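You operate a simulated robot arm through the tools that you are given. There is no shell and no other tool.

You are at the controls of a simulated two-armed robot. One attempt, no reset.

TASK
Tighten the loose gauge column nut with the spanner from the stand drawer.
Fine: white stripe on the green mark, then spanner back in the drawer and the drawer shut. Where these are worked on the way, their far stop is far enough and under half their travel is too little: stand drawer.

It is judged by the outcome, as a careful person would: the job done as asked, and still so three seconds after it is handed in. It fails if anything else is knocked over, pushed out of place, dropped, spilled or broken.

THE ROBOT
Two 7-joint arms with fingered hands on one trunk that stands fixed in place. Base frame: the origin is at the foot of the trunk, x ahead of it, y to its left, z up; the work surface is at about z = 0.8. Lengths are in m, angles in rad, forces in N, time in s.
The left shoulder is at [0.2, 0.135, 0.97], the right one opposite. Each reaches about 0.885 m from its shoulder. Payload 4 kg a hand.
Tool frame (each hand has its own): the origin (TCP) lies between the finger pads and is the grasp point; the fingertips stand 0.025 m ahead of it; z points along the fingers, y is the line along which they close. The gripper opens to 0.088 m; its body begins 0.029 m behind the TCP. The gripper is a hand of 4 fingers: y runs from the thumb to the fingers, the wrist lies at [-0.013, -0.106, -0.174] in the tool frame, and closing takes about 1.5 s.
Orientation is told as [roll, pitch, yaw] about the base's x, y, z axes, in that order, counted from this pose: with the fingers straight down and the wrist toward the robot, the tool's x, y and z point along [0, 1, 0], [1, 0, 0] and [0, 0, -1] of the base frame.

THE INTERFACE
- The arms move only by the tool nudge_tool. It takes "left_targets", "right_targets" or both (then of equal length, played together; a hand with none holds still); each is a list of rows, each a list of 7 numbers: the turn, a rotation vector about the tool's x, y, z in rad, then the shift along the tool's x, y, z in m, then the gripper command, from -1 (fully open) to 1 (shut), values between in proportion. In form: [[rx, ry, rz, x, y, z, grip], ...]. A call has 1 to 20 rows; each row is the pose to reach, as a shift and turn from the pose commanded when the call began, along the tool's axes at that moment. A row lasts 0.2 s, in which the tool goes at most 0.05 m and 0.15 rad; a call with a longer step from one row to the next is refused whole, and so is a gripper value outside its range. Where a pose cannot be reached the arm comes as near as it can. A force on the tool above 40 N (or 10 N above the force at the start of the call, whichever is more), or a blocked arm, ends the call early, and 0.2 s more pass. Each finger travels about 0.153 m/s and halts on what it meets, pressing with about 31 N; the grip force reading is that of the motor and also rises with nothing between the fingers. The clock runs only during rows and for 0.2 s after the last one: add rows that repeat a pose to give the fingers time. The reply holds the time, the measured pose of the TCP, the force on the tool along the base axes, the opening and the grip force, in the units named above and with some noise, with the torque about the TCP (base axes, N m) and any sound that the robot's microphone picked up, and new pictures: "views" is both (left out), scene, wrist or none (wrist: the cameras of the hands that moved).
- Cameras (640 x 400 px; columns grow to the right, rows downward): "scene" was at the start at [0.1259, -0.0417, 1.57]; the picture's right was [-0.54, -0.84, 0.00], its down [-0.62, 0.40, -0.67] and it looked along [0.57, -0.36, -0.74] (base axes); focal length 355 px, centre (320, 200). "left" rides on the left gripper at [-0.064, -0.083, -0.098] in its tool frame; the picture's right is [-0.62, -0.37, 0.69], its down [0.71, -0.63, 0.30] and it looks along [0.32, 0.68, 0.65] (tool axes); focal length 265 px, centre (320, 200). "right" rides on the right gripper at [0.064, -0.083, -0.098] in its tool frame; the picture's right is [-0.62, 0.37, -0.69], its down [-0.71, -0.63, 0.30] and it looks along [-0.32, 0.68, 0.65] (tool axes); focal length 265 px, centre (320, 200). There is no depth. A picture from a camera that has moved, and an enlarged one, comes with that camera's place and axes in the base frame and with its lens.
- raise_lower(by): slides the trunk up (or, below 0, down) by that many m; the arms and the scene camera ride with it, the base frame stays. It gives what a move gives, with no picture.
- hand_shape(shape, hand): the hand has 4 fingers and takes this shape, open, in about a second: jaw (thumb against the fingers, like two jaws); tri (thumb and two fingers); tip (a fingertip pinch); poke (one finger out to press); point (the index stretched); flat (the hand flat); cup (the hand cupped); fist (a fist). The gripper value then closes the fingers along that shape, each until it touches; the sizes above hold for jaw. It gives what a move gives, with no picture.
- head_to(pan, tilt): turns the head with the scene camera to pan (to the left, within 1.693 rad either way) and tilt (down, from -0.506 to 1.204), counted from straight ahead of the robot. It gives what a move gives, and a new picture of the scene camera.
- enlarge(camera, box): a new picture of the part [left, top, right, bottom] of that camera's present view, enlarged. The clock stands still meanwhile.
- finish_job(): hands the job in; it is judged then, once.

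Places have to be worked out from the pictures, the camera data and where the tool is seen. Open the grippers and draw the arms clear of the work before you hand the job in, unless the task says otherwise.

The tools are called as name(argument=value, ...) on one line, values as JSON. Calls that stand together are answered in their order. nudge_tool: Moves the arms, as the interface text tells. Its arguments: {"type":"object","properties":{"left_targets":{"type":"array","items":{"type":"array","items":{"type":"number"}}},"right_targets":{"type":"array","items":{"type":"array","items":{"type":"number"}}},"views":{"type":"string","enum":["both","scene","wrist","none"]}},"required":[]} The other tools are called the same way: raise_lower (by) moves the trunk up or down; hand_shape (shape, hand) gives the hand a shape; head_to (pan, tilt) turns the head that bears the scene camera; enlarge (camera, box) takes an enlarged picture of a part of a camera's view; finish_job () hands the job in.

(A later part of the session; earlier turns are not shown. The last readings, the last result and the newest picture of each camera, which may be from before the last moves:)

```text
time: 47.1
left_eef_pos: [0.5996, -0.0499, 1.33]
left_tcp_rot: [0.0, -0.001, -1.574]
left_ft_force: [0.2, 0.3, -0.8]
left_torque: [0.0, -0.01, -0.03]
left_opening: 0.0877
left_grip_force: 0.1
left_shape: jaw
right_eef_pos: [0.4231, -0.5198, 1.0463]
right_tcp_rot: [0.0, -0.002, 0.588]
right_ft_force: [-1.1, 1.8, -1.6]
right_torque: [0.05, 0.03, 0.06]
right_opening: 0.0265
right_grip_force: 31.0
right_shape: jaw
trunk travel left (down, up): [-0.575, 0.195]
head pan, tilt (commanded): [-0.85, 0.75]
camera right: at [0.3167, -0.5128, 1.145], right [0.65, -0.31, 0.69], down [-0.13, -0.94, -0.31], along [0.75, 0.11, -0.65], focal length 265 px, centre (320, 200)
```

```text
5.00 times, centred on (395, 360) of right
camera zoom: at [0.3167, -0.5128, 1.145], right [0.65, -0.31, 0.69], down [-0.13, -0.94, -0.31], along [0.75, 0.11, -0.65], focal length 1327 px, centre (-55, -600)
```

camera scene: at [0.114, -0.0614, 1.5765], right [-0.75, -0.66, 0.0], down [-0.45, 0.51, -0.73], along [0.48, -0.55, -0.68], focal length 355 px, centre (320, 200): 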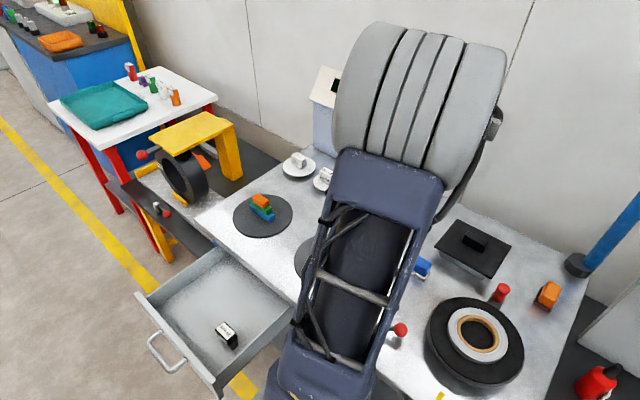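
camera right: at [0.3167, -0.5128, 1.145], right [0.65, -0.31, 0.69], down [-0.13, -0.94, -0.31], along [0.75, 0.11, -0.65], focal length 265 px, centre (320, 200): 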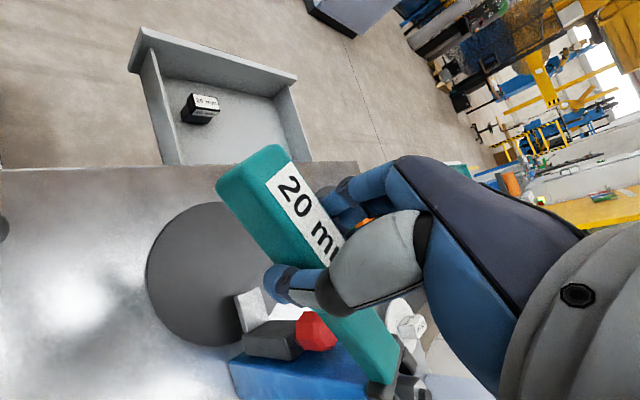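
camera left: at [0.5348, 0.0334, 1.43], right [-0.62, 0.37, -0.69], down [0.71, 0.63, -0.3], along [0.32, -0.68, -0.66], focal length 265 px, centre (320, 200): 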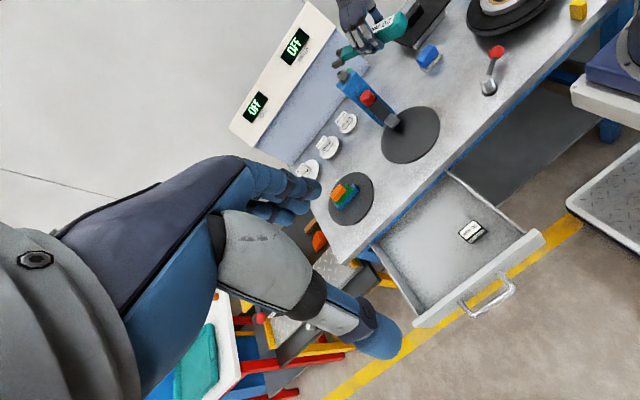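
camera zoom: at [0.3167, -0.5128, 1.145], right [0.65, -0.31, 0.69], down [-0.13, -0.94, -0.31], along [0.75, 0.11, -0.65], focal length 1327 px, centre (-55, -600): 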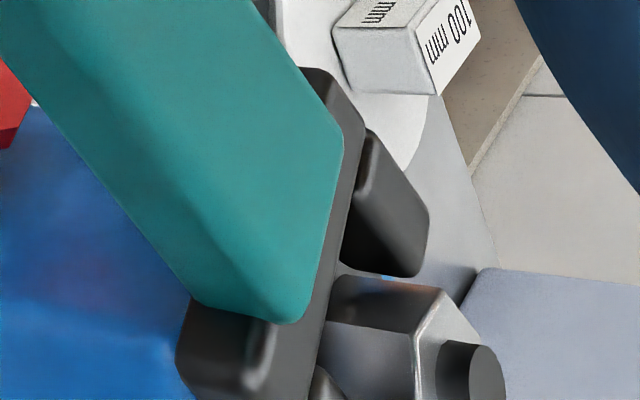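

The nut is entering the slot mouth with only ~2 N contact. About 16 mm remain, with ~3 mm lateral correction toward the thumb side; I advance in small steps.

nudge_tool(right_targets=[[0, 0, 0, -0.003, -0.0015, 0, 1], [0, 0, 0, -0.006, -0.0025, 0, 1], [0, 0, 0, -0.009, -0.003, 0, 1], [0, 0, 0, -0.012, -0.003, 0, 1], [0, 0, 0, -0.015, -0.003, 0, 1], [0, 0, 0, -0.015, -0.003, 0, 1]], views="wrist")

enlarge(camera="left", box=[328, 55, 368, 85])

enlarge(camera="right", box=[340, 320, 450, 400])

```text
time: 48.5
left_eef_pos: [0.6008, -0.0501, 1.331]
left_tcp_rot: [-0.002, 0.001, -1.575]
left_ft_force: [-0.1, 1.1, -0.2]
left_torque: [0.0, -0.01, -0.02]
left_opening: 0.0876
left_grip_force: 0.1
left_shape: jaw
right_eef_pos: [0.4297, -0.5338, 1.0469]
right_tcp_rot: [-0.001, -0.003, 0.588]
right_ft_force: [0.1, 0.1, -2.2]
right_torque: [0.01, -0.01, 0.11]
right_opening: 0.0267
right_grip_force: 31.1
right_shape: jaw
trunk travel left (down, up): [-0.575, 0.195]
head pan, tilt (commanded): [-0.85, 0.75]
camera right: at [0.3228, -0.527, 1.145], right [0.65, -0.31, 0.69], down [-0.13, -0.94, -0.3], along [0.75, 0.11, -0.65], focal length 265 px, centre (320, 200)
```

right: 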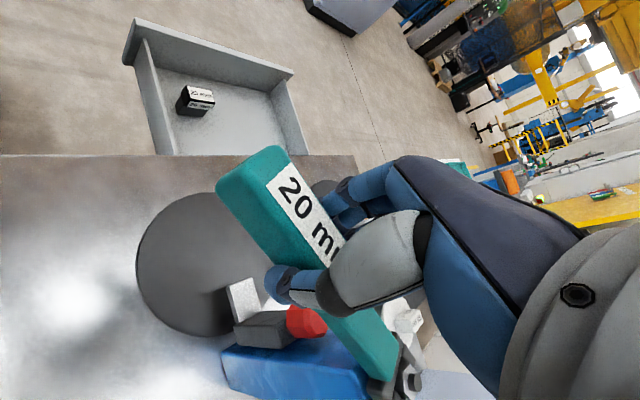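

```text
13.33 times, centred on (348, 70) of left
camera zoom: at [0.5349, 0.0333, 1.4296], right [-0.62, 0.37, -0.69], down [0.72, 0.63, -0.31], along [0.32, -0.68, -0.65], focal length 3539 px, centre (-53, 1933)
```

zoom: 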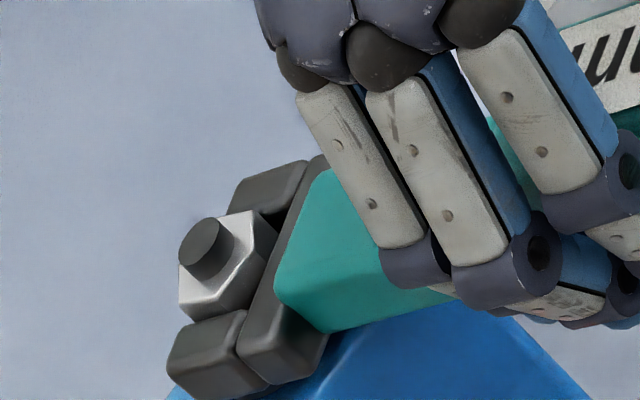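

```text
5.00 times, centred on (395, 360) of right
camera zoom: at [0.3228, -0.527, 1.145], right [0.65, -0.31, 0.69], down [-0.13, -0.94, -0.3], along [0.75, 0.11, -0.65], focal length 1327 px, centre (-55, -600)
```

zoom: 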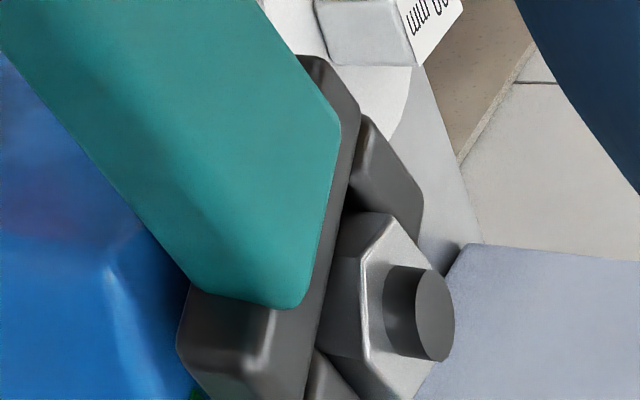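

The nut is fully between the prongs, with the jaw at the right height. I now turn clockwise about the nut centre, first 0.4 rad, following the arc.

nudge_tool(right_targets=[[0, 0, 0.04, -0.0007, 0.0052, 0, 1], [0, 0, 0.08, -0.0015, 0.0105, 0, 1], [0, 0, 0.12, -0.0026, 0.0156, 0, 1], [0, 0, 0.16, -0.0039, 0.0208, 0, 1], [0, 0, 0.2, -0.0054, 0.0258, 0, 1], [0, 0, 0.24, -0.0071, 0.0309, 0, 1], [0, 0, 0.28, -0.009, 0.0358, 0, 1], [0, 0, 0.32, -0.0111, 0.0407, 0, 1], [0, 0, 0.36, -0.0134, 0.0454, 0, 1], [0, 0, 0.4, -0.0158, 0.0501, 0, 1], [0, 0, 0.4, -0.0158, 0.0501, 0, 1]], views="wrist")

enlarge(camera="left", box=[328, 55, 368, 85])

enlarge(camera="right", box=[320, 320, 450, 400])

```text
time: 50.9
left_eef_pos: [0.5991, -0.0507, 1.331]
left_tcp_rot: [-0.002, 0.001, -1.575]
left_ft_force: [1.2, 0.8, 0.3]
left_torque: [-0.03, -0.01, -0.01]
left_opening: 0.0878
left_grip_force: 0.1
left_shape: jaw
right_eef_pos: [0.4805, -0.5189, 1.0471]
right_tcp_rot: [-0.001, -0.002, 0.189]
right_ft_force: [1.0, -0.1, -1.8]
right_torque: [0.04, -0.01, 0.08]
right_opening: 0.0264
right_grip_force: 30.8
right_shape: jaw
trunk travel left (down, up): [-0.575, 0.195]
head pan, tilt (commanded): [-0.85, 0.75]
camera right: at [0.384, -0.4716, 1.1451], right [0.48, -0.54, 0.69], down [-0.48, -0.82, -0.31], along [0.73, -0.19, -0.65], focal length 265 px, centre (320, 200)
```

right: 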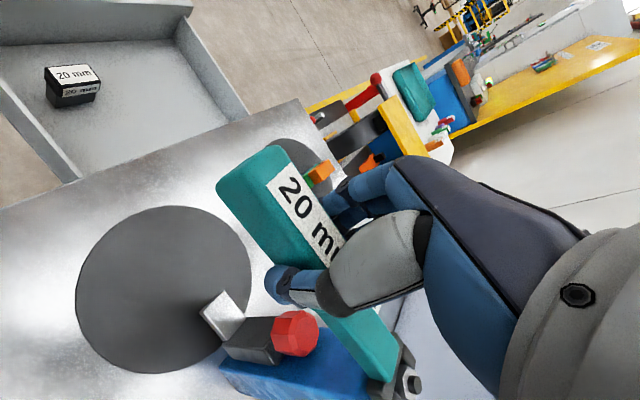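

```text
13.33 times, centred on (348, 70) of left
camera zoom: at [0.5349, 0.0332, 1.4296], right [-0.62, 0.37, -0.69], down [0.72, 0.63, -0.31], along [0.32, -0.68, -0.65], focal length 3539 px, centre (-53, 1933)
```

zoom: 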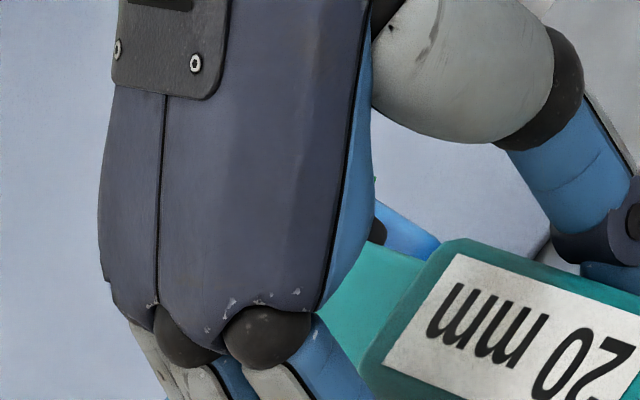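

```text
4.92 times, centred on (385, 360) of right
camera zoom: at [0.384, -0.4716, 1.1451], right [0.48, -0.54, 0.69], down [-0.48, -0.82, -0.31], along [0.73, -0.19, -0.65], focal length 1307 px, centre (0, -588)
```

zoom: 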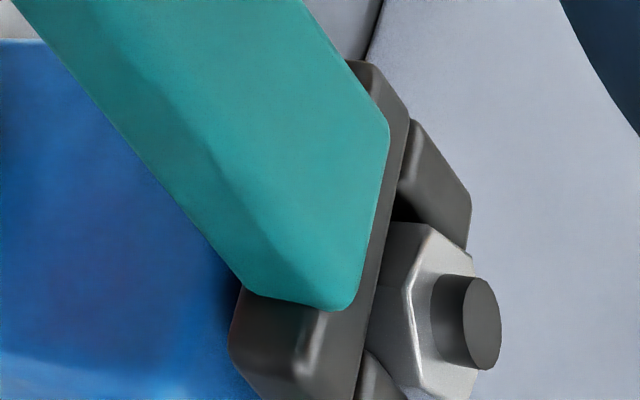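

Turning goes easily (about 1 N) and the nut keeps the same position in the jaw, so it turns with the spanner. I check what the head camera can see now.

head_to(pan=-1.0, tilt=0.75)

enlarge(camera="right", box=[360, 350, 440, 400])

```text
time: 51.6
left_eef_pos: [0.6008, -0.0508, 1.3293]
left_tcp_rot: [-0.002, 0.001, -1.573]
left_ft_force: [-0.1, 0.0, 0.3]
left_torque: [-0.03, 0.0, -0.02]
left_opening: 0.0875
left_grip_force: 0.1
left_shape: jaw
right_eef_pos: [0.4795, -0.518, 1.0464]
right_tcp_rot: [0.0, -0.001, 0.191]
right_ft_force: [0.0, 0.9, -2.4]
right_torque: [0.01, 0.03, 0.11]
right_opening: 0.0266
right_grip_force: 31.0
right_shape: jaw
trunk travel left (down, up): [-0.575, 0.195]
head pan, tilt (commanded): [-1.0, 0.75]
camera scene: at [0.104, -0.0691, 1.5765], right [-0.84, -0.54, 0.0], down [-0.37, 0.57, -0.73], along [0.4, -0.62, -0.68], focal length 355 px, centre (320, 200)
```

scene: 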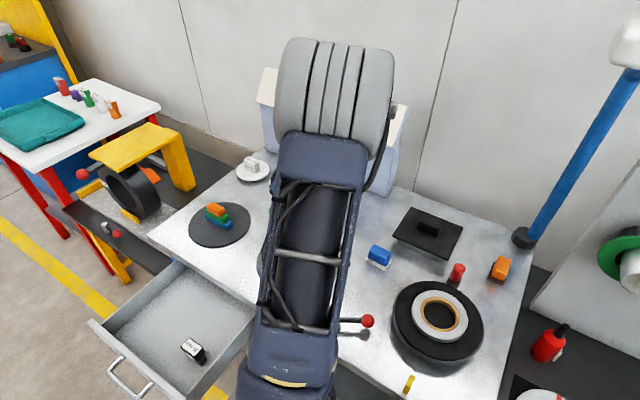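

```text
8.00 times, centred on (400, 375) of right
camera zoom: at [0.3839, -0.4717, 1.145], right [0.48, -0.54, 0.69], down [-0.48, -0.82, -0.31], along [0.73, -0.19, -0.65], focal length 2123 px, centre (-320, -1200)
```

zoom: 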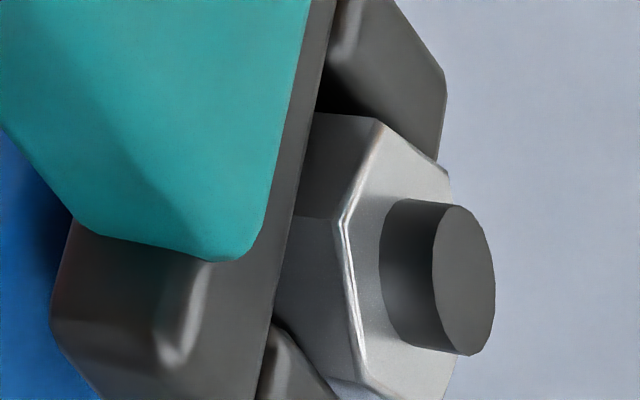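

The forearm blocks the head, so I continue by geometry: best estimates put the green mark at ~212° and the stripe at ~265–270° originally, i.e. 50–58° of turn. I turn another 0.5 rad (to ~0.9 rad total) and then back off to look.

nudge_tool(right_targets=[[0, 0, 0.04, -0.0007, 0.0052, 0, 1], [0, 0, 0.08, -0.0015, 0.0105, 0, 1], [0, 0, 0.12, -0.0026, 0.0156, 0, 1], [0, 0, 0.16, -0.0039, 0.0208, 0, 1], [0, 0, 0.2, -0.0054, 0.0258, 0, 1], [0, 0, 0.24, -0.0071, 0.0309, 0, 1], [0, 0, 0.28, -0.009, 0.0358, 0, 1], [0, 0, 0.32, -0.0111, 0.0407, 0, 1], [0, 0, 0.36, -0.0134, 0.0454, 0, 1], [0, 0, 0.4, -0.0158, 0.0501, 0, 1], [0, 0, 0.45, -0.0193, 0.0561, 0, 1], [0, 0, 0.5, -0.023, 0.0616, 0, 1], [0, 0, 0.5, -0.023, 0.0616, 0, 1]])

enlarge(camera="right", box=[320, 320, 450, 400])

```text
time: 54.4
left_eef_pos: [0.6002, -0.0496, 1.3308]
left_tcp_rot: [0.001, 0.0, -1.573]
left_ft_force: [0.2, -0.2, 0.8]
left_torque: [0.03, 0.04, 0.03]
left_opening: 0.0878
left_grip_force: 0.1
left_shape: jaw
right_eef_pos: [0.5431, -0.5293, 1.0476]
right_tcp_rot: [0.002, -0.001, -0.31]
right_ft_force: [-0.1, 0.1, -2.0]
right_torque: [0.04, 0.03, 0.06]
right_opening: 0.0266
right_grip_force: 30.6
right_shape: jaw
trunk travel left (down, up): [-0.575, 0.195]
head pan, tilt (commanded): [-1.0, 0.75]
camera scene: at [0.1039, -0.0691, 1.5765], right [-0.84, -0.54, 0.0], down [-0.37, 0.57, -0.73], along [0.39, -0.62, -0.68], focal length 355 px, centre (320, 200)
camera right: at [0.4831, -0.4432, 1.1456], right [0.16, -0.7, 0.69], down [-0.82, -0.49, -0.31], along [0.55, -0.52, -0.65], focal length 265 px, centre (320, 200)
```

scene: 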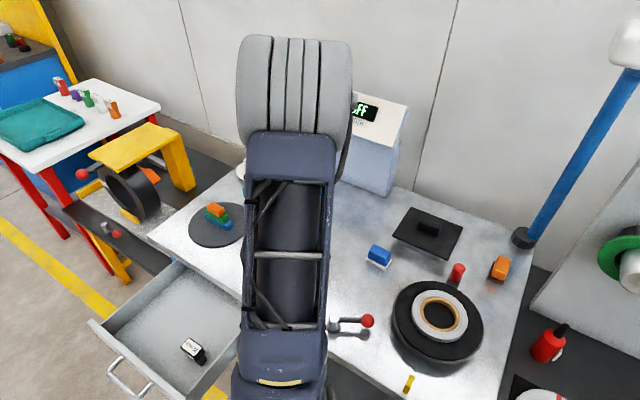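
right: 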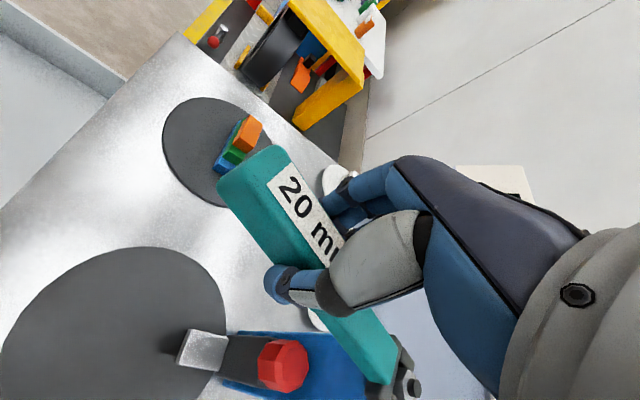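

```text
4.92 times, centred on (385, 360) of right
camera zoom: at [0.4831, -0.4432, 1.1456], right [0.16, -0.7, 0.69], down [-0.82, -0.49, -0.31], along [0.55, -0.52, -0.65], focal length 1307 px, centre (0, -588)
```

zoom: 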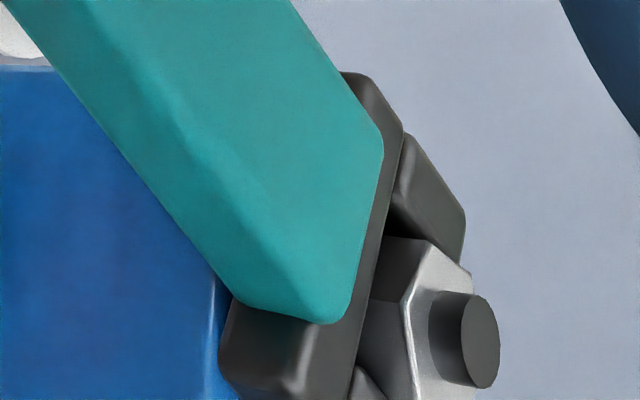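

The spanner is still seated after ~0.9 rad. I withdraw it straight back along its own axis, then lift.

nudge_tool(right_targets=[[0, 0, 0, 0.008, 0.0004, 0, 1], [0, 0, 0, 0.016, 0.0009, 0, 1], [0, 0, 0, 0.025, 0.0014, 0, 1], [0, 0, 0, 0.035, 0.002, 0, 1], [0, 0, 0, 0.045, 0.0025, 0, 1], [0, 0, 0, 0.06, 0.003, -0.01, 1], [0, 0, 0, 0.07, 0.004, -0.04, 1], [0, 0, 0, 0.08, 0.005, -0.08, 1]])

enlarge(camera="left", box=[320, 40, 376, 82])

enlarge(camera="right", box=[200, 300, 440, 400])

```text
time: 56.2
left_eef_pos: [0.6002, -0.0506, 1.3314]
left_tcp_rot: [-0.003, 0.001, -1.573]
left_ft_force: [0.4, 0.2, -0.2]
left_torque: [-0.01, -0.02, -0.02]
left_opening: 0.0877
left_grip_force: 0.1
left_shape: jaw
right_eef_pos: [0.5748, -0.456, 1.1274]
right_tcp_rot: [0.002, -0.003, -0.311]
right_ft_force: [0.0, 0.3, -1.8]
right_torque: [0.02, 0.01, -0.02]
right_opening: 0.0268
right_grip_force: 31.4
right_shape: jaw
trunk travel left (down, up): [-0.575, 0.195]
head pan, tilt (commanded): [-1.0, 0.75]
camera scene: at [0.104, -0.0694, 1.5765], right [-0.84, -0.54, 0.0], down [-0.37, 0.57, -0.73], along [0.39, -0.62, -0.68], focal length 355 px, centre (320, 200)
camera right: at [0.5127, -0.3689, 1.2268], right [0.16, -0.7, 0.69], down [-0.82, -0.49, -0.31], along [0.55, -0.52, -0.65], focal length 265 px, centre (320, 200)
```

scene: 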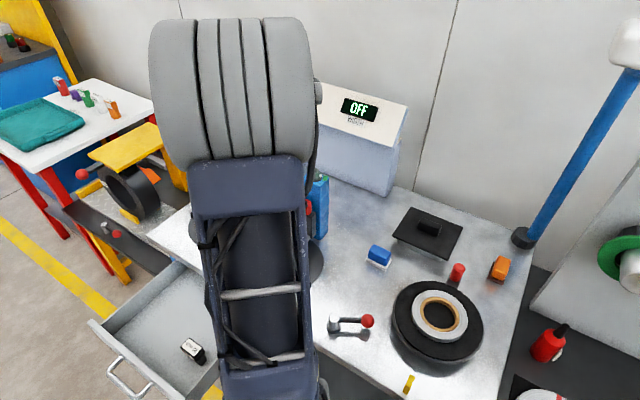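
right: 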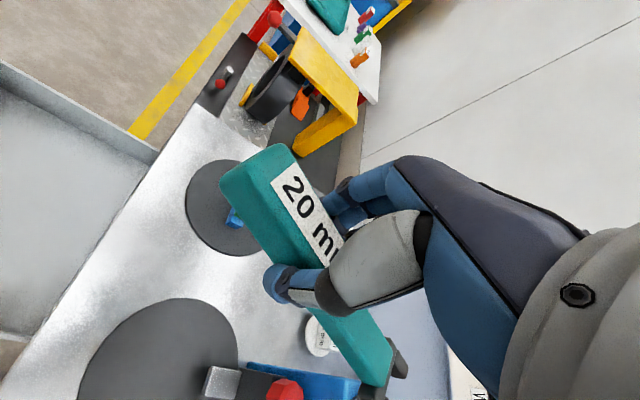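

```text
9.52 times, centred on (348, 61) of left
camera zoom: at [0.535, 0.0329, 1.4295], right [-0.62, 0.37, -0.69], down [0.72, 0.63, -0.31], along [0.32, -0.68, -0.65], focal length 2528 px, centre (53, 1524)
```

zoom: 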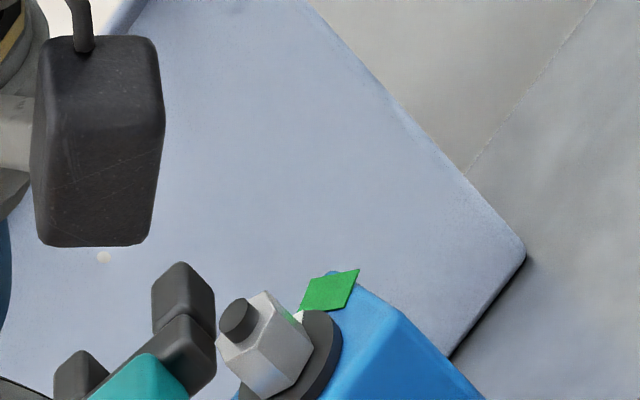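

```text
2.67 times, centred on (320, 350) of right
camera zoom: at [0.5127, -0.3689, 1.2268], right [0.16, -0.7, 0.69], down [-0.82, -0.49, -0.31], along [0.55, -0.52, -0.65], focal length 708 px, centre (320, -200)
```

zoom: 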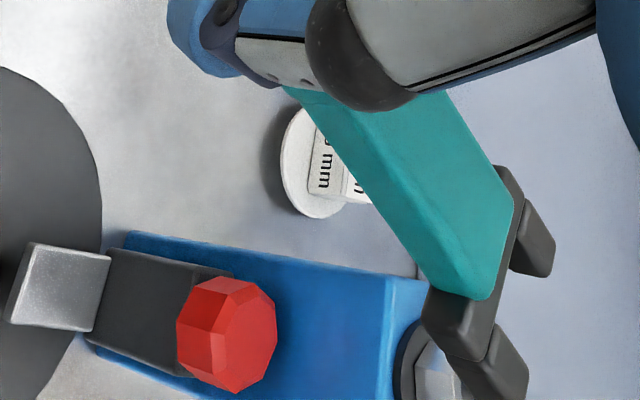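

The stripe now peeks out next to the green mark. The head camera can nearly see the column top; I zoom there.

enlarge(camera="scene", box=[296, 165, 344, 195])

enlarge(camera="left", box=[334, 64, 358, 82])

```text
13.33 times, centred on (320, 180) of scene
camera zoom: at [0.104, -0.0694, 1.5765], right [-0.84, -0.54, 0.0], down [-0.37, 0.57, -0.73], along [0.39, -0.62, -0.68], focal length 4733 px, centre (320, 467)
```

zoom: 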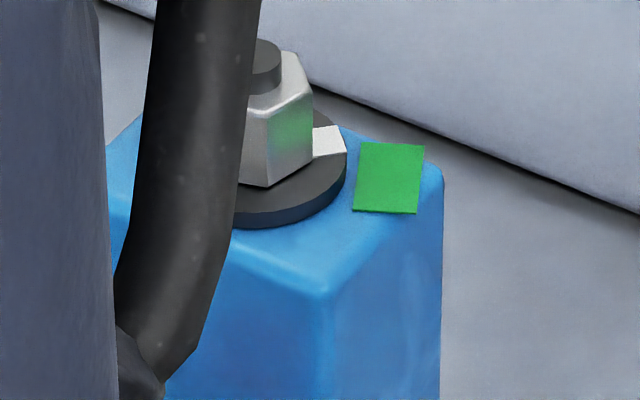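

```text
16.00 times, centred on (346, 73) of left
camera zoom: at [0.535, 0.0329, 1.4295], right [-0.62, 0.37, -0.69], down [0.72, 0.63, -0.31], along [0.32, -0.68, -0.65], focal length 4246 px, centre (-96, 2232)
```

zoom: 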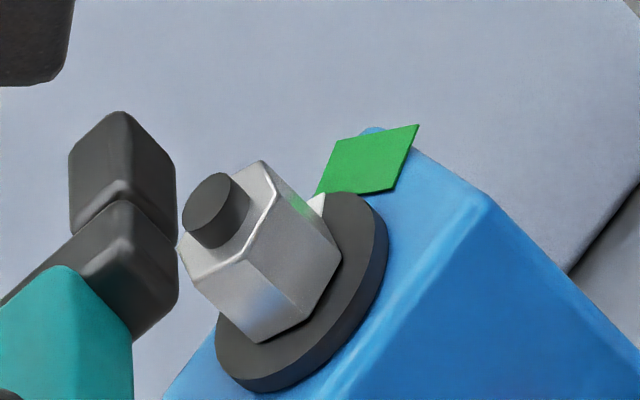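

Now it is clear: the nut has turned ~47°, the white stripe is at about 223–229° and the green mark's centre at ~207.5°, so roughly 18° more is needed. Before re-engaging I test in free air, above the nut, that the hand can reach the final yaw (~-0.64 rad).

nudge_tool(right_targets=[[0, 0, 0.05, -0.015, 0.006, 0, 1], [0, 0, 0.11, -0.03, 0.012, 0, 1], [0, 0, 0.17, -0.045, 0.018, 0, 1], [0, 0, 0.23, -0.06, 0.024, 0, 1], [0, 0, 0.29, -0.075, 0.03, 0, 1], [0, 0, 0.34, -0.0908, 0.0345, 0, 1], [0, 0, 0.34, -0.0908, 0.0345, 0, 1]])

```text
time: 57.8
left_eef_pos: [0.6003, -0.0499, 1.3317]
left_tcp_rot: [-0.003, 0.001, -1.574]
left_ft_force: [0.9, 0.3, 0.6]
left_torque: [-0.01, 0.01, 0.02]
left_opening: 0.0878
left_grip_force: 0.0
left_shape: jaw
right_eef_pos: [0.5796, -0.5518, 1.1281]
right_tcp_rot: [0.001, -0.002, -0.65]
right_ft_force: [-0.3, 0.1, -1.9]
right_torque: [0.01, -0.05, -0.01]
right_opening: 0.0266
right_grip_force: 30.6
right_shape: jaw
trunk travel left (down, up): [-0.575, 0.195]
head pan, tilt (commanded): [-1.0, 0.75]
camera scene: at [0.1039, -0.0691, 1.5765], right [-0.84, -0.54, 0.0], down [-0.37, 0.57, -0.73], along [0.39, -0.62, -0.68], focal length 355 px, centre (320, 200)
camera right: at [0.5504, -0.451, 1.2258], right [-0.08, -0.72, 0.69], down [-0.93, -0.19, -0.31], along [0.35, -0.67, -0.65], focal length 265 px, centre (320, 200)
```

scene: 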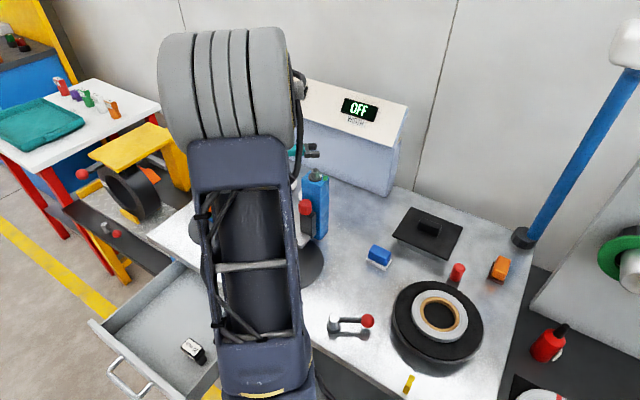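
right: 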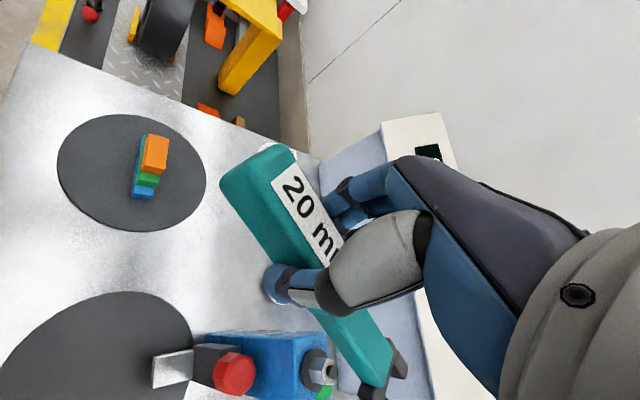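

The final yaw is reachable, and in this pose the head camera sees both the jaw and the nut. I zoom head and right cameras on the nut to refine the angle.

enlarge(camera="scene", box=[290, 138, 346, 198])

enlarge(camera="scene", box=[300, 164, 334, 190])

enlarge(camera="right", box=[284, 340, 380, 400])

```text
6.67 times, centred on (318, 168) of scene
camera zoom: at [0.1039, -0.0691, 1.5765], right [-0.84, -0.54, 0.0], down [-0.37, 0.57, -0.73], along [0.39, -0.62, -0.68], focal length 2366 px, centre (333, 413)
```

zoom: 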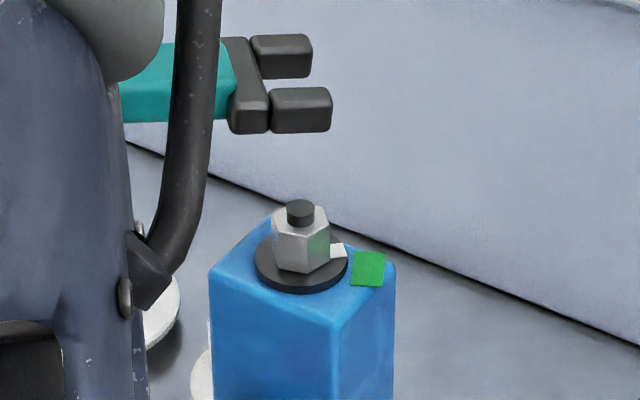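

```text
15.38 times, centred on (317, 177) of scene
camera zoom: at [0.1039, -0.0691, 1.5765], right [-0.84, -0.54, 0.0], down [-0.37, 0.57, -0.73], along [0.39, -0.62, -0.68], focal length 5461 px, centre (366, 554)
```

zoom: 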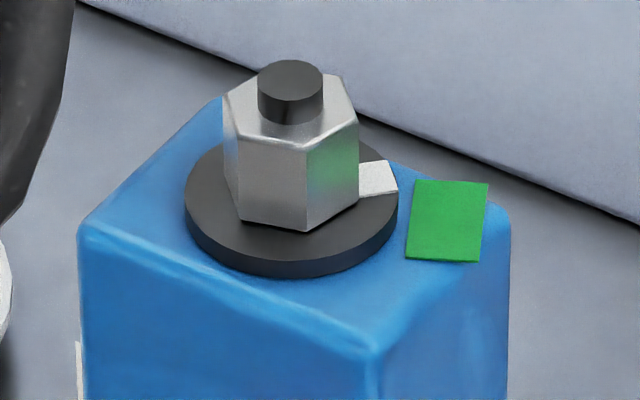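

```text
6.67 times, centred on (332, 370) of right
camera zoom: at [0.5504, -0.451, 1.2258], right [-0.08, -0.72, 0.69], down [-0.93, -0.19, -0.31], along [0.35, -0.67, -0.65], focal length 1769 px, centre (240, -933)
```

zoom: 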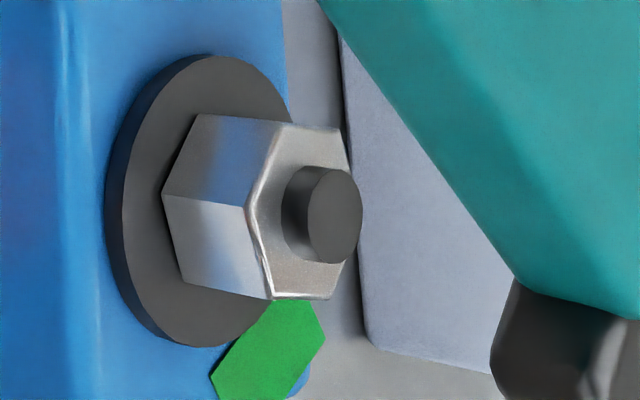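

Measured now: green mark axis at view angle -4°, stripe at ~13.5°, so about 17.5° remain; hex vertices are at ~76°. I go back to a 5 cm standoff with the slot axis at 76° (hand yaw -0.19) and lower to nut height.

nudge_tool(right_targets=[[0, 0, -0.09, 0.008, -0.015, 0, 1], [0, 0, -0.18, 0.016, -0.03, 0, 1], [0, 0, -0.28, 0.024, -0.045, 0, 1], [0, 0, -0.37, 0.03, -0.06, 0, 1], [0, 0, -0.458, 0.0354, -0.0741, 0, 1], [0, 0, -0.458, 0.0354, -0.0741, 0.02, 1], [0, 0, -0.458, 0.0354, -0.0741, 0.04, 1], [0, 0, -0.458, 0.0354, -0.0741, 0.06, 1], [0, 0, -0.458, 0.0354, -0.0741, 0.081, 1], [0, 0, -0.458, 0.0354, -0.0741, 0.081, 1]])

enlarge(camera="left", box=[320, 45, 368, 85])

enlarge(camera="right", box=[320, 320, 450, 400])

```text
time: 60.0
left_eef_pos: [0.6006, -0.0483, 1.3319]
left_tcp_rot: [-0.002, 0.0, -1.575]
left_ft_force: [-0.7, -0.3, -1.0]
left_torque: [0.03, 0.01, 0.0]
left_opening: 0.0877
left_grip_force: 0.2
left_shape: jaw
right_eef_pos: [0.5417, -0.4798, 1.0459]
right_tcp_rot: [0.001, -0.002, -0.192]
right_ft_force: [-0.9, 0.3, -2.2]
right_torque: [0.05, -0.02, -0.01]
right_opening: 0.0265
right_grip_force: 30.9
right_shape: jaw
trunk travel left (down, up): [-0.575, 0.195]
head pan, tilt (commanded): [-1.0, 0.75]
camera scene: at [0.1039, -0.0691, 1.5765], right [-0.84, -0.54, 0.0], down [-0.37, 0.57, -0.73], along [0.39, -0.62, -0.68], focal length 355 px, centre (320, 200)
camera right: at [0.4706, -0.4005, 1.1441], right [0.24, -0.68, 0.69], down [-0.75, -0.58, -0.31], along [0.61, -0.45, -0.65], focal length 265 px, centre (320, 200)
```

scene: 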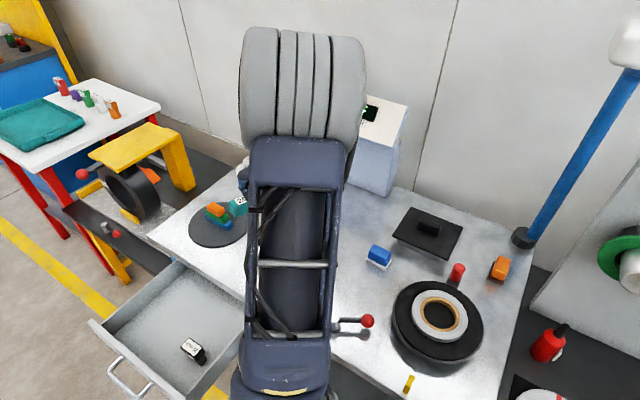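
right: 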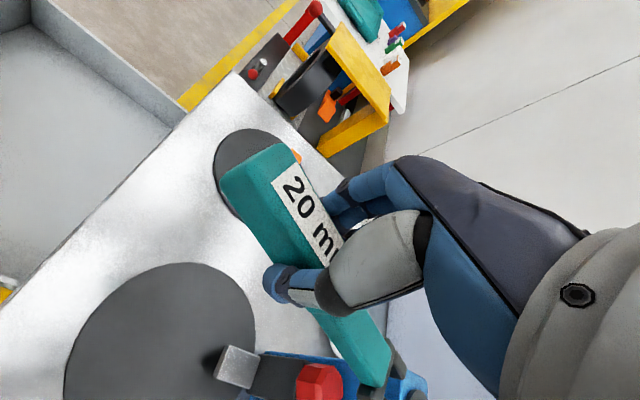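

```text
10.00 times, centred on (344, 65) of left
camera zoom: at [0.5349, 0.0333, 1.4296], right [-0.62, 0.37, -0.69], down [0.72, 0.63, -0.31], along [0.32, -0.68, -0.65], focal length 2654 px, centre (80, 1550)
```

zoom: 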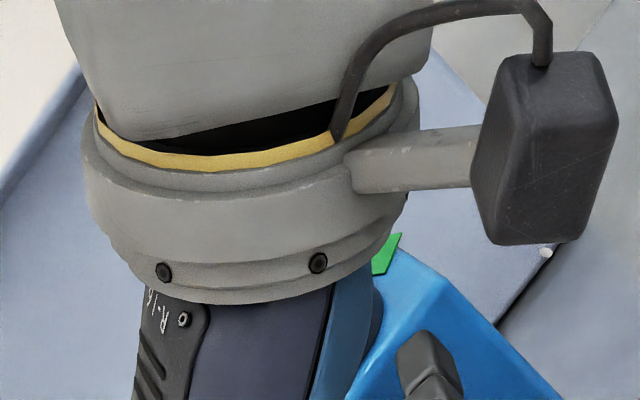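

```text
4.92 times, centred on (385, 360) of right
camera zoom: at [0.4706, -0.4005, 1.1441], right [0.24, -0.68, 0.69], down [-0.75, -0.58, -0.31], along [0.61, -0.45, -0.65], focal length 1307 px, centre (0, -588)
```

zoom: 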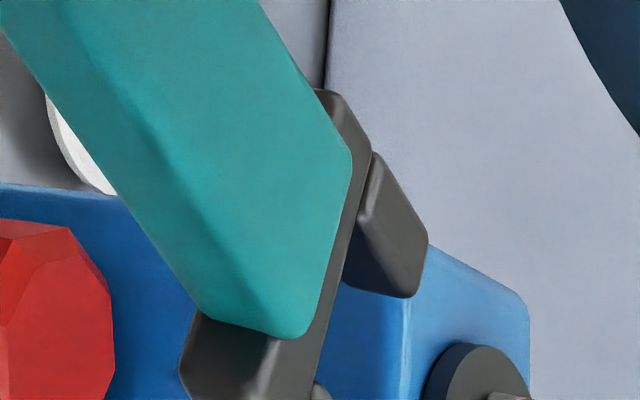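

The spanner slipped slightly in the grip while withdrawing: the jaw now sits ~4 mm lower and a few mm thumbward. I reposition the left camera to the +x side for an unobstructed view, and correct the right hand's height and yaw.

nudge_tool(left_targets=[[0, 0, 0.09, 0.027, 0.017, 0.01, -1], [0, 0, 0.18, 0.054, 0.034, 0.02, -1], [0, 0, 0.27, 0.081, 0.051, 0.03, -1], [0, 0, 0.36, 0.108, 0.068, 0.04, -1], [0, 0, 0.45, 0.135, 0.084, 0.05, -1], [0, 0, 0.54, 0.16, 0.1, 0.06, -1]], right_targets=[[0, 0, -0.01, 0, 0, -0.001, 1], [0, 0, -0.02, 0, 0, -0.002, 1], [0, 0, -0.03, 0, 0, -0.004, 1], [0, 0, -0.035, -0.001, 0.002, -0.004, 1], [0, 0, -0.035, -0.0021, 0.0033, -0.004, 1], [0, 0, -0.035, -0.0021, 0.0033, -0.004, 1]], views="wrist")

```text
time: 61.4
left_eef_pos: [0.7201, -0.1317, 1.2518]
left_tcp_rot: [-0.004, 0.001, -2.069]
left_ft_force: [-0.5, 0.4, -0.7]
left_torque: [-0.01, 0.0, 0.01]
left_opening: 0.0877
left_grip_force: 0.3
left_shape: jaw
left hand out of reach, approached as far as the arm can: row 5, 6
right_eef_pos: [0.544, -0.4816, 1.0502]
right_tcp_rot: [0.0, -0.002, -0.157]
right_ft_force: [0.1, -0.9, -2.1]
right_torque: [0.05, -0.01, 0.04]
right_opening: 0.0262
right_grip_force: 30.7
right_shape: jaw
trunk travel left (down, up): [-0.575, 0.195]
head pan, tilt (commanded): [-1.0, 0.75]
camera right: at [0.4703, -0.4059, 1.1483], right [0.27, -0.67, 0.69], down [-0.73, -0.61, -0.31], along [0.63, -0.43, -0.65], focal length 265 px, centre (320, 200)
camera left: at [0.7032, -0.028, 1.3498], right [-0.37, 0.62, -0.69], down [0.93, 0.21, -0.31], along [-0.04, -0.75, -0.65], focal length 265 px, centre (320, 200)
```

right: 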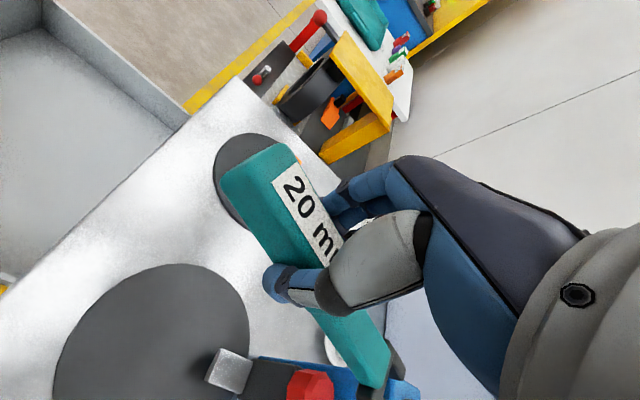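
left: 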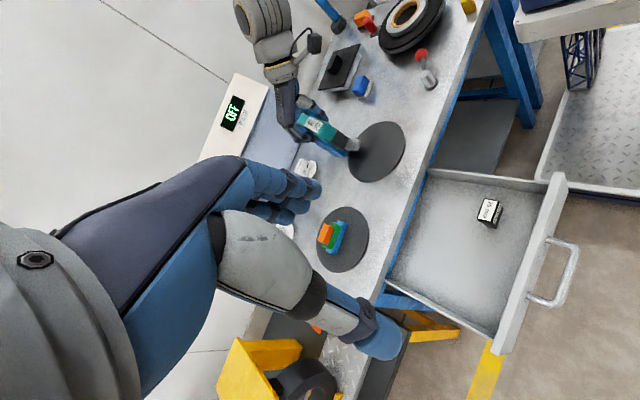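

I zoom the left camera around the right hand and column top.

enlarge(camera="left", box=[260, 80, 380, 170])

enlarge(camera="right", box=[320, 320, 450, 400])

```text
4.44 times, centred on (320, 125) of left
camera zoom: at [0.7032, -0.028, 1.3498], right [-0.37, 0.62, -0.69], down [0.93, 0.21, -0.31], along [-0.04, -0.75, -0.65], focal length 1180 px, centre (320, 533)
```

zoom: 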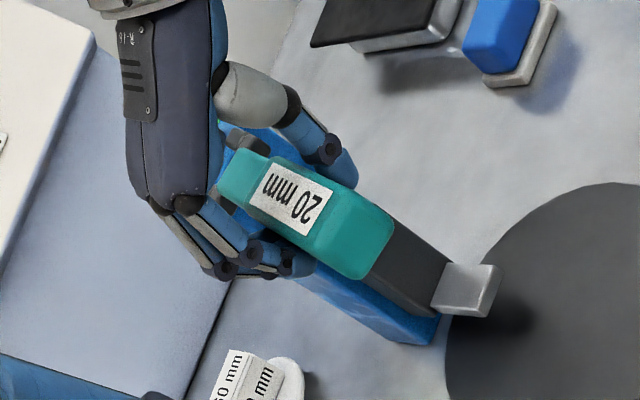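

```text
4.92 times, centred on (385, 360) of right
camera zoom: at [0.4703, -0.4059, 1.1483], right [0.27, -0.67, 0.69], down [-0.73, -0.61, -0.31], along [0.63, -0.43, -0.65], focal length 1307 px, centre (0, -588)
```

zoom: 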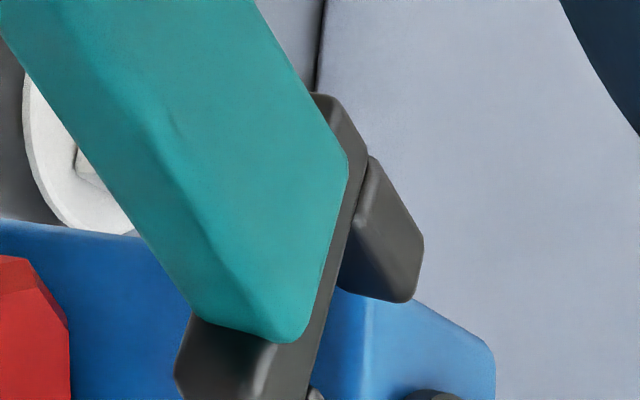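

The left camera is still shadowed by the hand, but the right camera shows jaw and nut well enough, as before. I advance 25 mm along the slot axis and check there.

nudge_tool(right_targets=[[0, 0, 0, -0.0083, -0.0007, 0, 1], [0, 0, 0, -0.0166, -0.0015, 0, 1], [0, 0, 0, -0.0249, -0.0022, 0, 1], [0, 0, 0, -0.0249, -0.0022, 0, 1]], views="wrist")

enlarge(camera="right", box=[320, 320, 450, 400])

enlarge(camera="left", box=[280, 90, 360, 150])

```text
time: 62.4
left_eef_pos: [0.7203, -0.1308, 1.2519]
left_tcp_rot: [-0.002, -0.002, -2.066]
left_ft_force: [-0.9, -0.7, -0.4]
left_torque: [0.01, 0.0, 0.03]
left_opening: 0.0876
left_grip_force: 0.1
left_shape: jaw
right_eef_pos: [0.5382, -0.5052, 1.0503]
right_tcp_rot: [0.002, -0.002, -0.157]
right_ft_force: [1.0, 1.1, -2.0]
right_torque: [0.09, -0.04, 0.0]
right_opening: 0.0265
right_grip_force: 30.5
right_shape: jaw
trunk travel left (down, up): [-0.575, 0.195]
head pan, tilt (commanded): [-1.0, 0.75]
camera right: at [0.4645, -0.4295, 1.1486], right [0.27, -0.67, 0.69], down [-0.73, -0.61, -0.31], along [0.63, -0.43, -0.65], focal length 265 px, centre (320, 200)
```

right: 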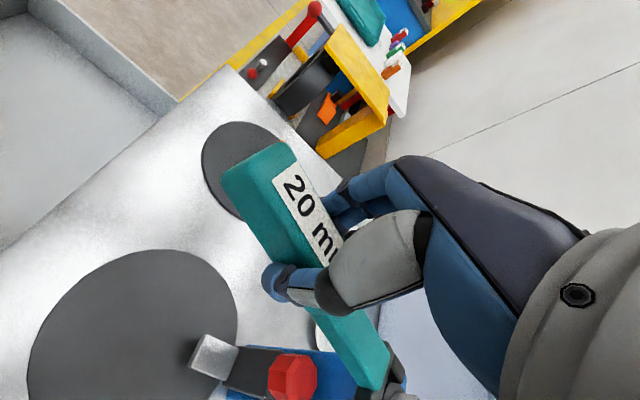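

```text
4.92 times, centred on (385, 360) of right
camera zoom: at [0.4645, -0.4295, 1.1486], right [0.27, -0.67, 0.69], down [-0.73, -0.61, -0.31], along [0.63, -0.43, -0.65], focal length 1307 px, centre (0, -588)
```

zoom: 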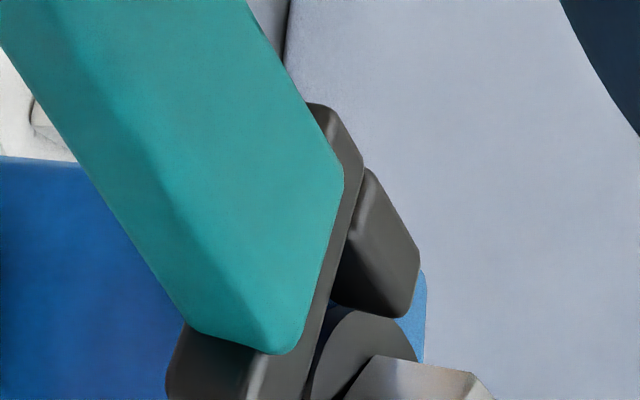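

```text
6.67 times, centred on (320, 120) of left
camera zoom: at [0.7029, -0.0273, 1.3504], right [-0.37, 0.62, -0.69], down [0.93, 0.21, -0.31], along [-0.04, -0.76, -0.65], focal length 1769 px, centre (320, 733)
```

zoom: 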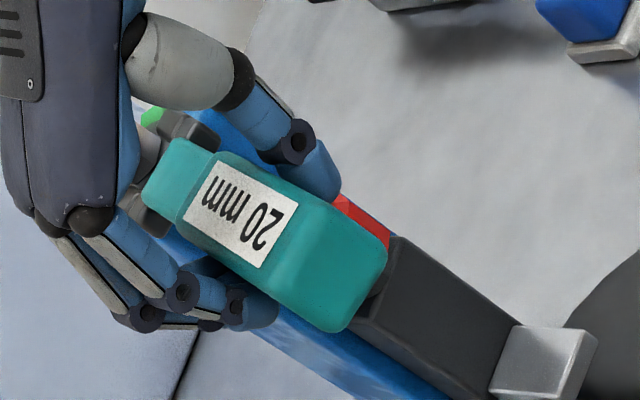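

The jaw has drooped slightly further (~32 mm below TCP), so I raise by 3 mm and slide the remaining ~24 mm on in small steps.

nudge_tool(right_targets=[[0, 0, 0, 0, 0, -0.003, 1], [0, 0, 0, -0.004, 0.0004, -0.003, 1], [0, 0, 0, -0.008, 0.0006, -0.003, 1], [0, 0, 0, -0.012, 0.0004, -0.003, 1], [0, 0, 0, -0.016, 0, -0.003, 1], [0, 0, 0, -0.02, -0.0003, -0.003, 1], [0, 0, 0, -0.024, -0.0006, -0.003, 1], [0, 0, 0, -0.024, -0.0006, -0.003, 1]], views="wrist")

enlarge(camera="right", box=[320, 320, 450, 400])

enlarge(camera="left", box=[280, 90, 360, 150])

```text
time: 64.2
left_eef_pos: [0.7215, -0.1304, 1.2515]
left_tcp_rot: [-0.002, -0.001, -2.068]
left_ft_force: [0.6, 0.5, 0.3]
left_torque: [0.02, -0.02, -0.03]
left_opening: 0.0875
left_grip_force: 0.0
left_shape: jaw
right_eef_pos: [0.5367, -0.5249, 1.0544]
right_tcp_rot: [0.011, -0.004, -0.145]
right_ft_force: [17.7, 34.3, 5.6]
right_torque: [0.58, -0.38, 0.39]
right_opening: 0.0254
right_grip_force: 30.7
right_shape: jaw
trunk travel left (down, up): [-0.575, 0.195]
head pan, tilt (commanded): [-1.0, 0.75]
camera right: at [0.4626, -0.4495, 1.1526], right [0.27, -0.67, 0.69], down [-0.72, -0.61, -0.31], along [0.63, -0.41, -0.65], focal length 265 px, centre (320, 200)
```

right: 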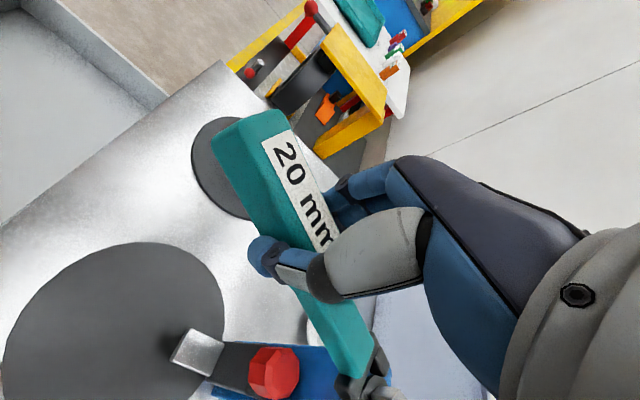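

```text
4.92 times, centred on (385, 360) of right
camera zoom: at [0.4626, -0.4495, 1.1526], right [0.27, -0.67, 0.69], down [-0.72, -0.61, -0.31], along [0.63, -0.41, -0.65], focal length 1307 px, centre (0, -588)
```

zoom: 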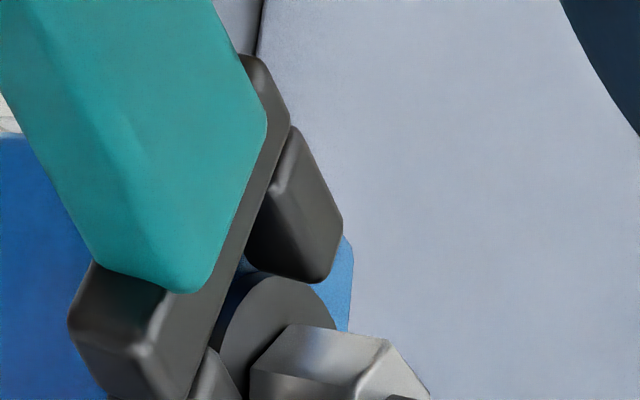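

```text
6.67 times, centred on (320, 120) of left
camera zoom: at [0.7033, -0.0261, 1.3502], right [-0.37, 0.62, -0.69], down [0.93, 0.21, -0.31], along [-0.04, -0.76, -0.65], focal length 1769 px, centre (320, 733)
```

zoom: 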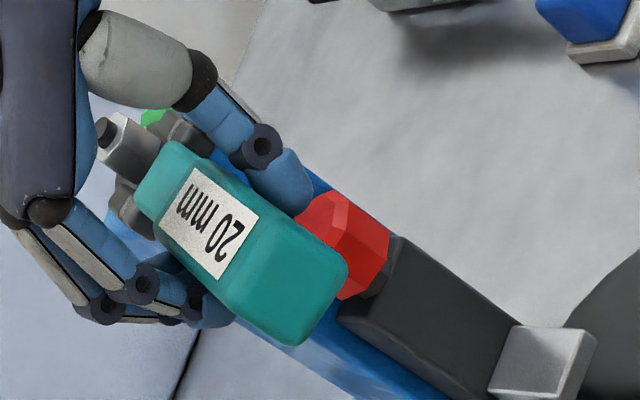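

The push met 38 N: the jaw seems too low, touching the washer edge instead of passing above it. I back off at once and lift to inspect the spanner's attitude in the hand.

nudge_tool(right_targets=[[0, 0, 0, 0.008, 0.0007, 0, 1], [0, 0, 0, 0.018, 0.0015, 0, 1], [0, 0, 0, 0.03, 0.0025, 0, 1], [0, 0, 0, 0.045, 0.004, -0.005, 1], [0, 0, 0, 0.055, 0.005, -0.03, 1], [0, 0, 0, 0.06, 0.005, -0.065, 1], [0, 0, 0, 0.06, 0.005, -0.1, 1]])

enlarge(camera="left", box=[250, 60, 390, 160])

enlarge(camera="right", box=[200, 120, 440, 400])

```text
time: 65.8
left_eef_pos: [0.7209, -0.1313, 1.2517]
left_tcp_rot: [-0.001, -0.002, -2.069]
left_ft_force: [0.4, 0.0, -0.2]
left_torque: [-0.01, -0.01, -0.05]
left_opening: 0.0877
left_grip_force: 0.0
left_shape: jaw
right_eef_pos: [0.5472, -0.4717, 1.1544]
right_tcp_rot: [0.0, -0.003, -0.157]
right_ft_force: [-0.4, 0.4, -3.2]
right_torque: [0.05, -0.02, -0.02]
right_opening: 0.0253
right_grip_force: 31.0
right_shape: jaw
trunk travel left (down, up): [-0.575, 0.195]
head pan, tilt (commanded): [-1.0, 0.75]
camera scene: at [0.1041, -0.0693, 1.5765], right [-0.84, -0.54, 0.0], down [-0.37, 0.57, -0.73], along [0.39, -0.62, -0.68], focal length 355 px, centre (320, 200)
camera right: at [0.4739, -0.3952, 1.2525], right [0.26, -0.67, 0.69], down [-0.73, -0.61, -0.31], along [0.63, -0.43, -0.65], focal length 265 px, centre (320, 200)
```

scene: 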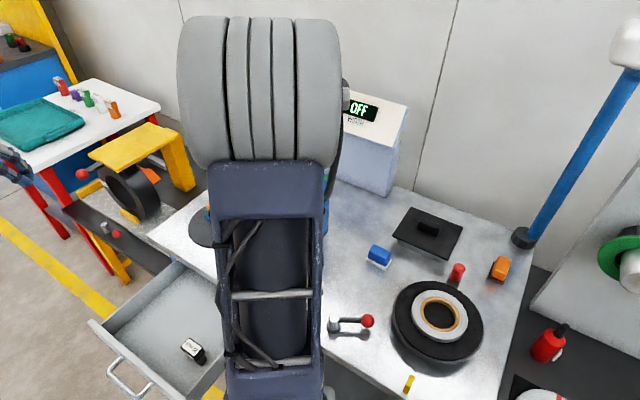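
right: 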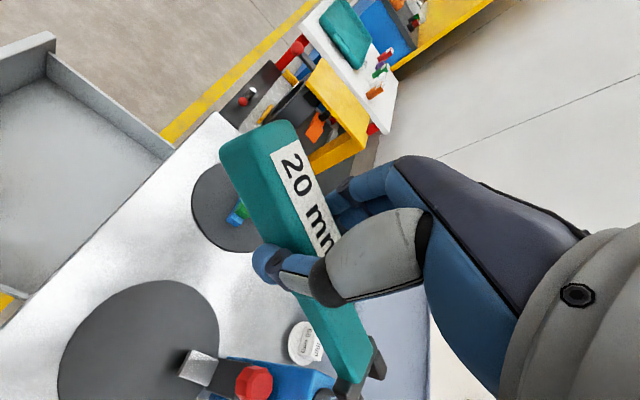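

```text
4.00 times, centred on (320, 110) of left
camera zoom: at [0.703, -0.0276, 1.3503], right [-0.37, 0.62, -0.69], down [0.93, 0.21, -0.31], along [-0.04, -0.76, -0.65], focal length 1062 px, centre (320, 560)
```

zoom: 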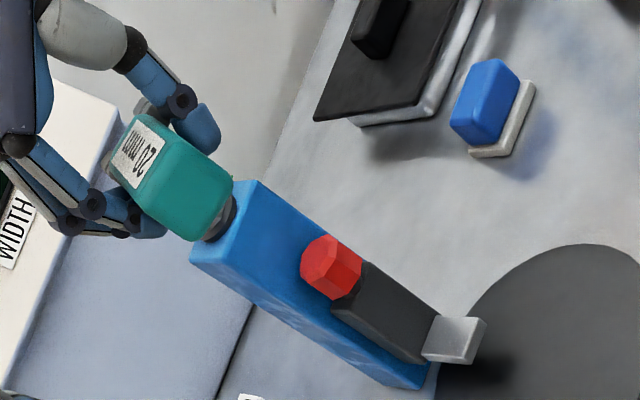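

```text
1.43 times, centred on (320, 260) of right
camera zoom: at [0.4739, -0.3952, 1.2525], right [0.26, -0.67, 0.69], down [-0.73, -0.61, -0.31], along [0.63, -0.43, -0.65], focal length 379 px, centre (320, 114)
```

zoom: 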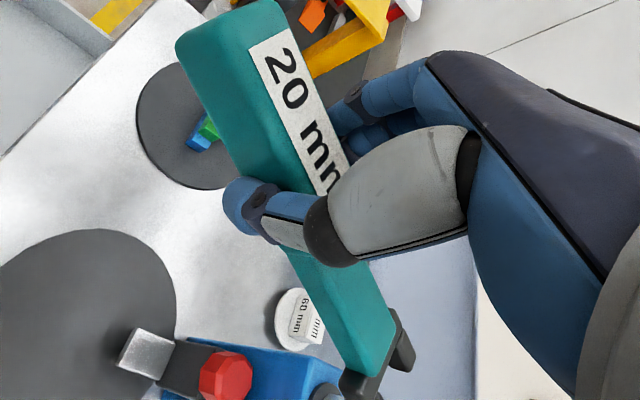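

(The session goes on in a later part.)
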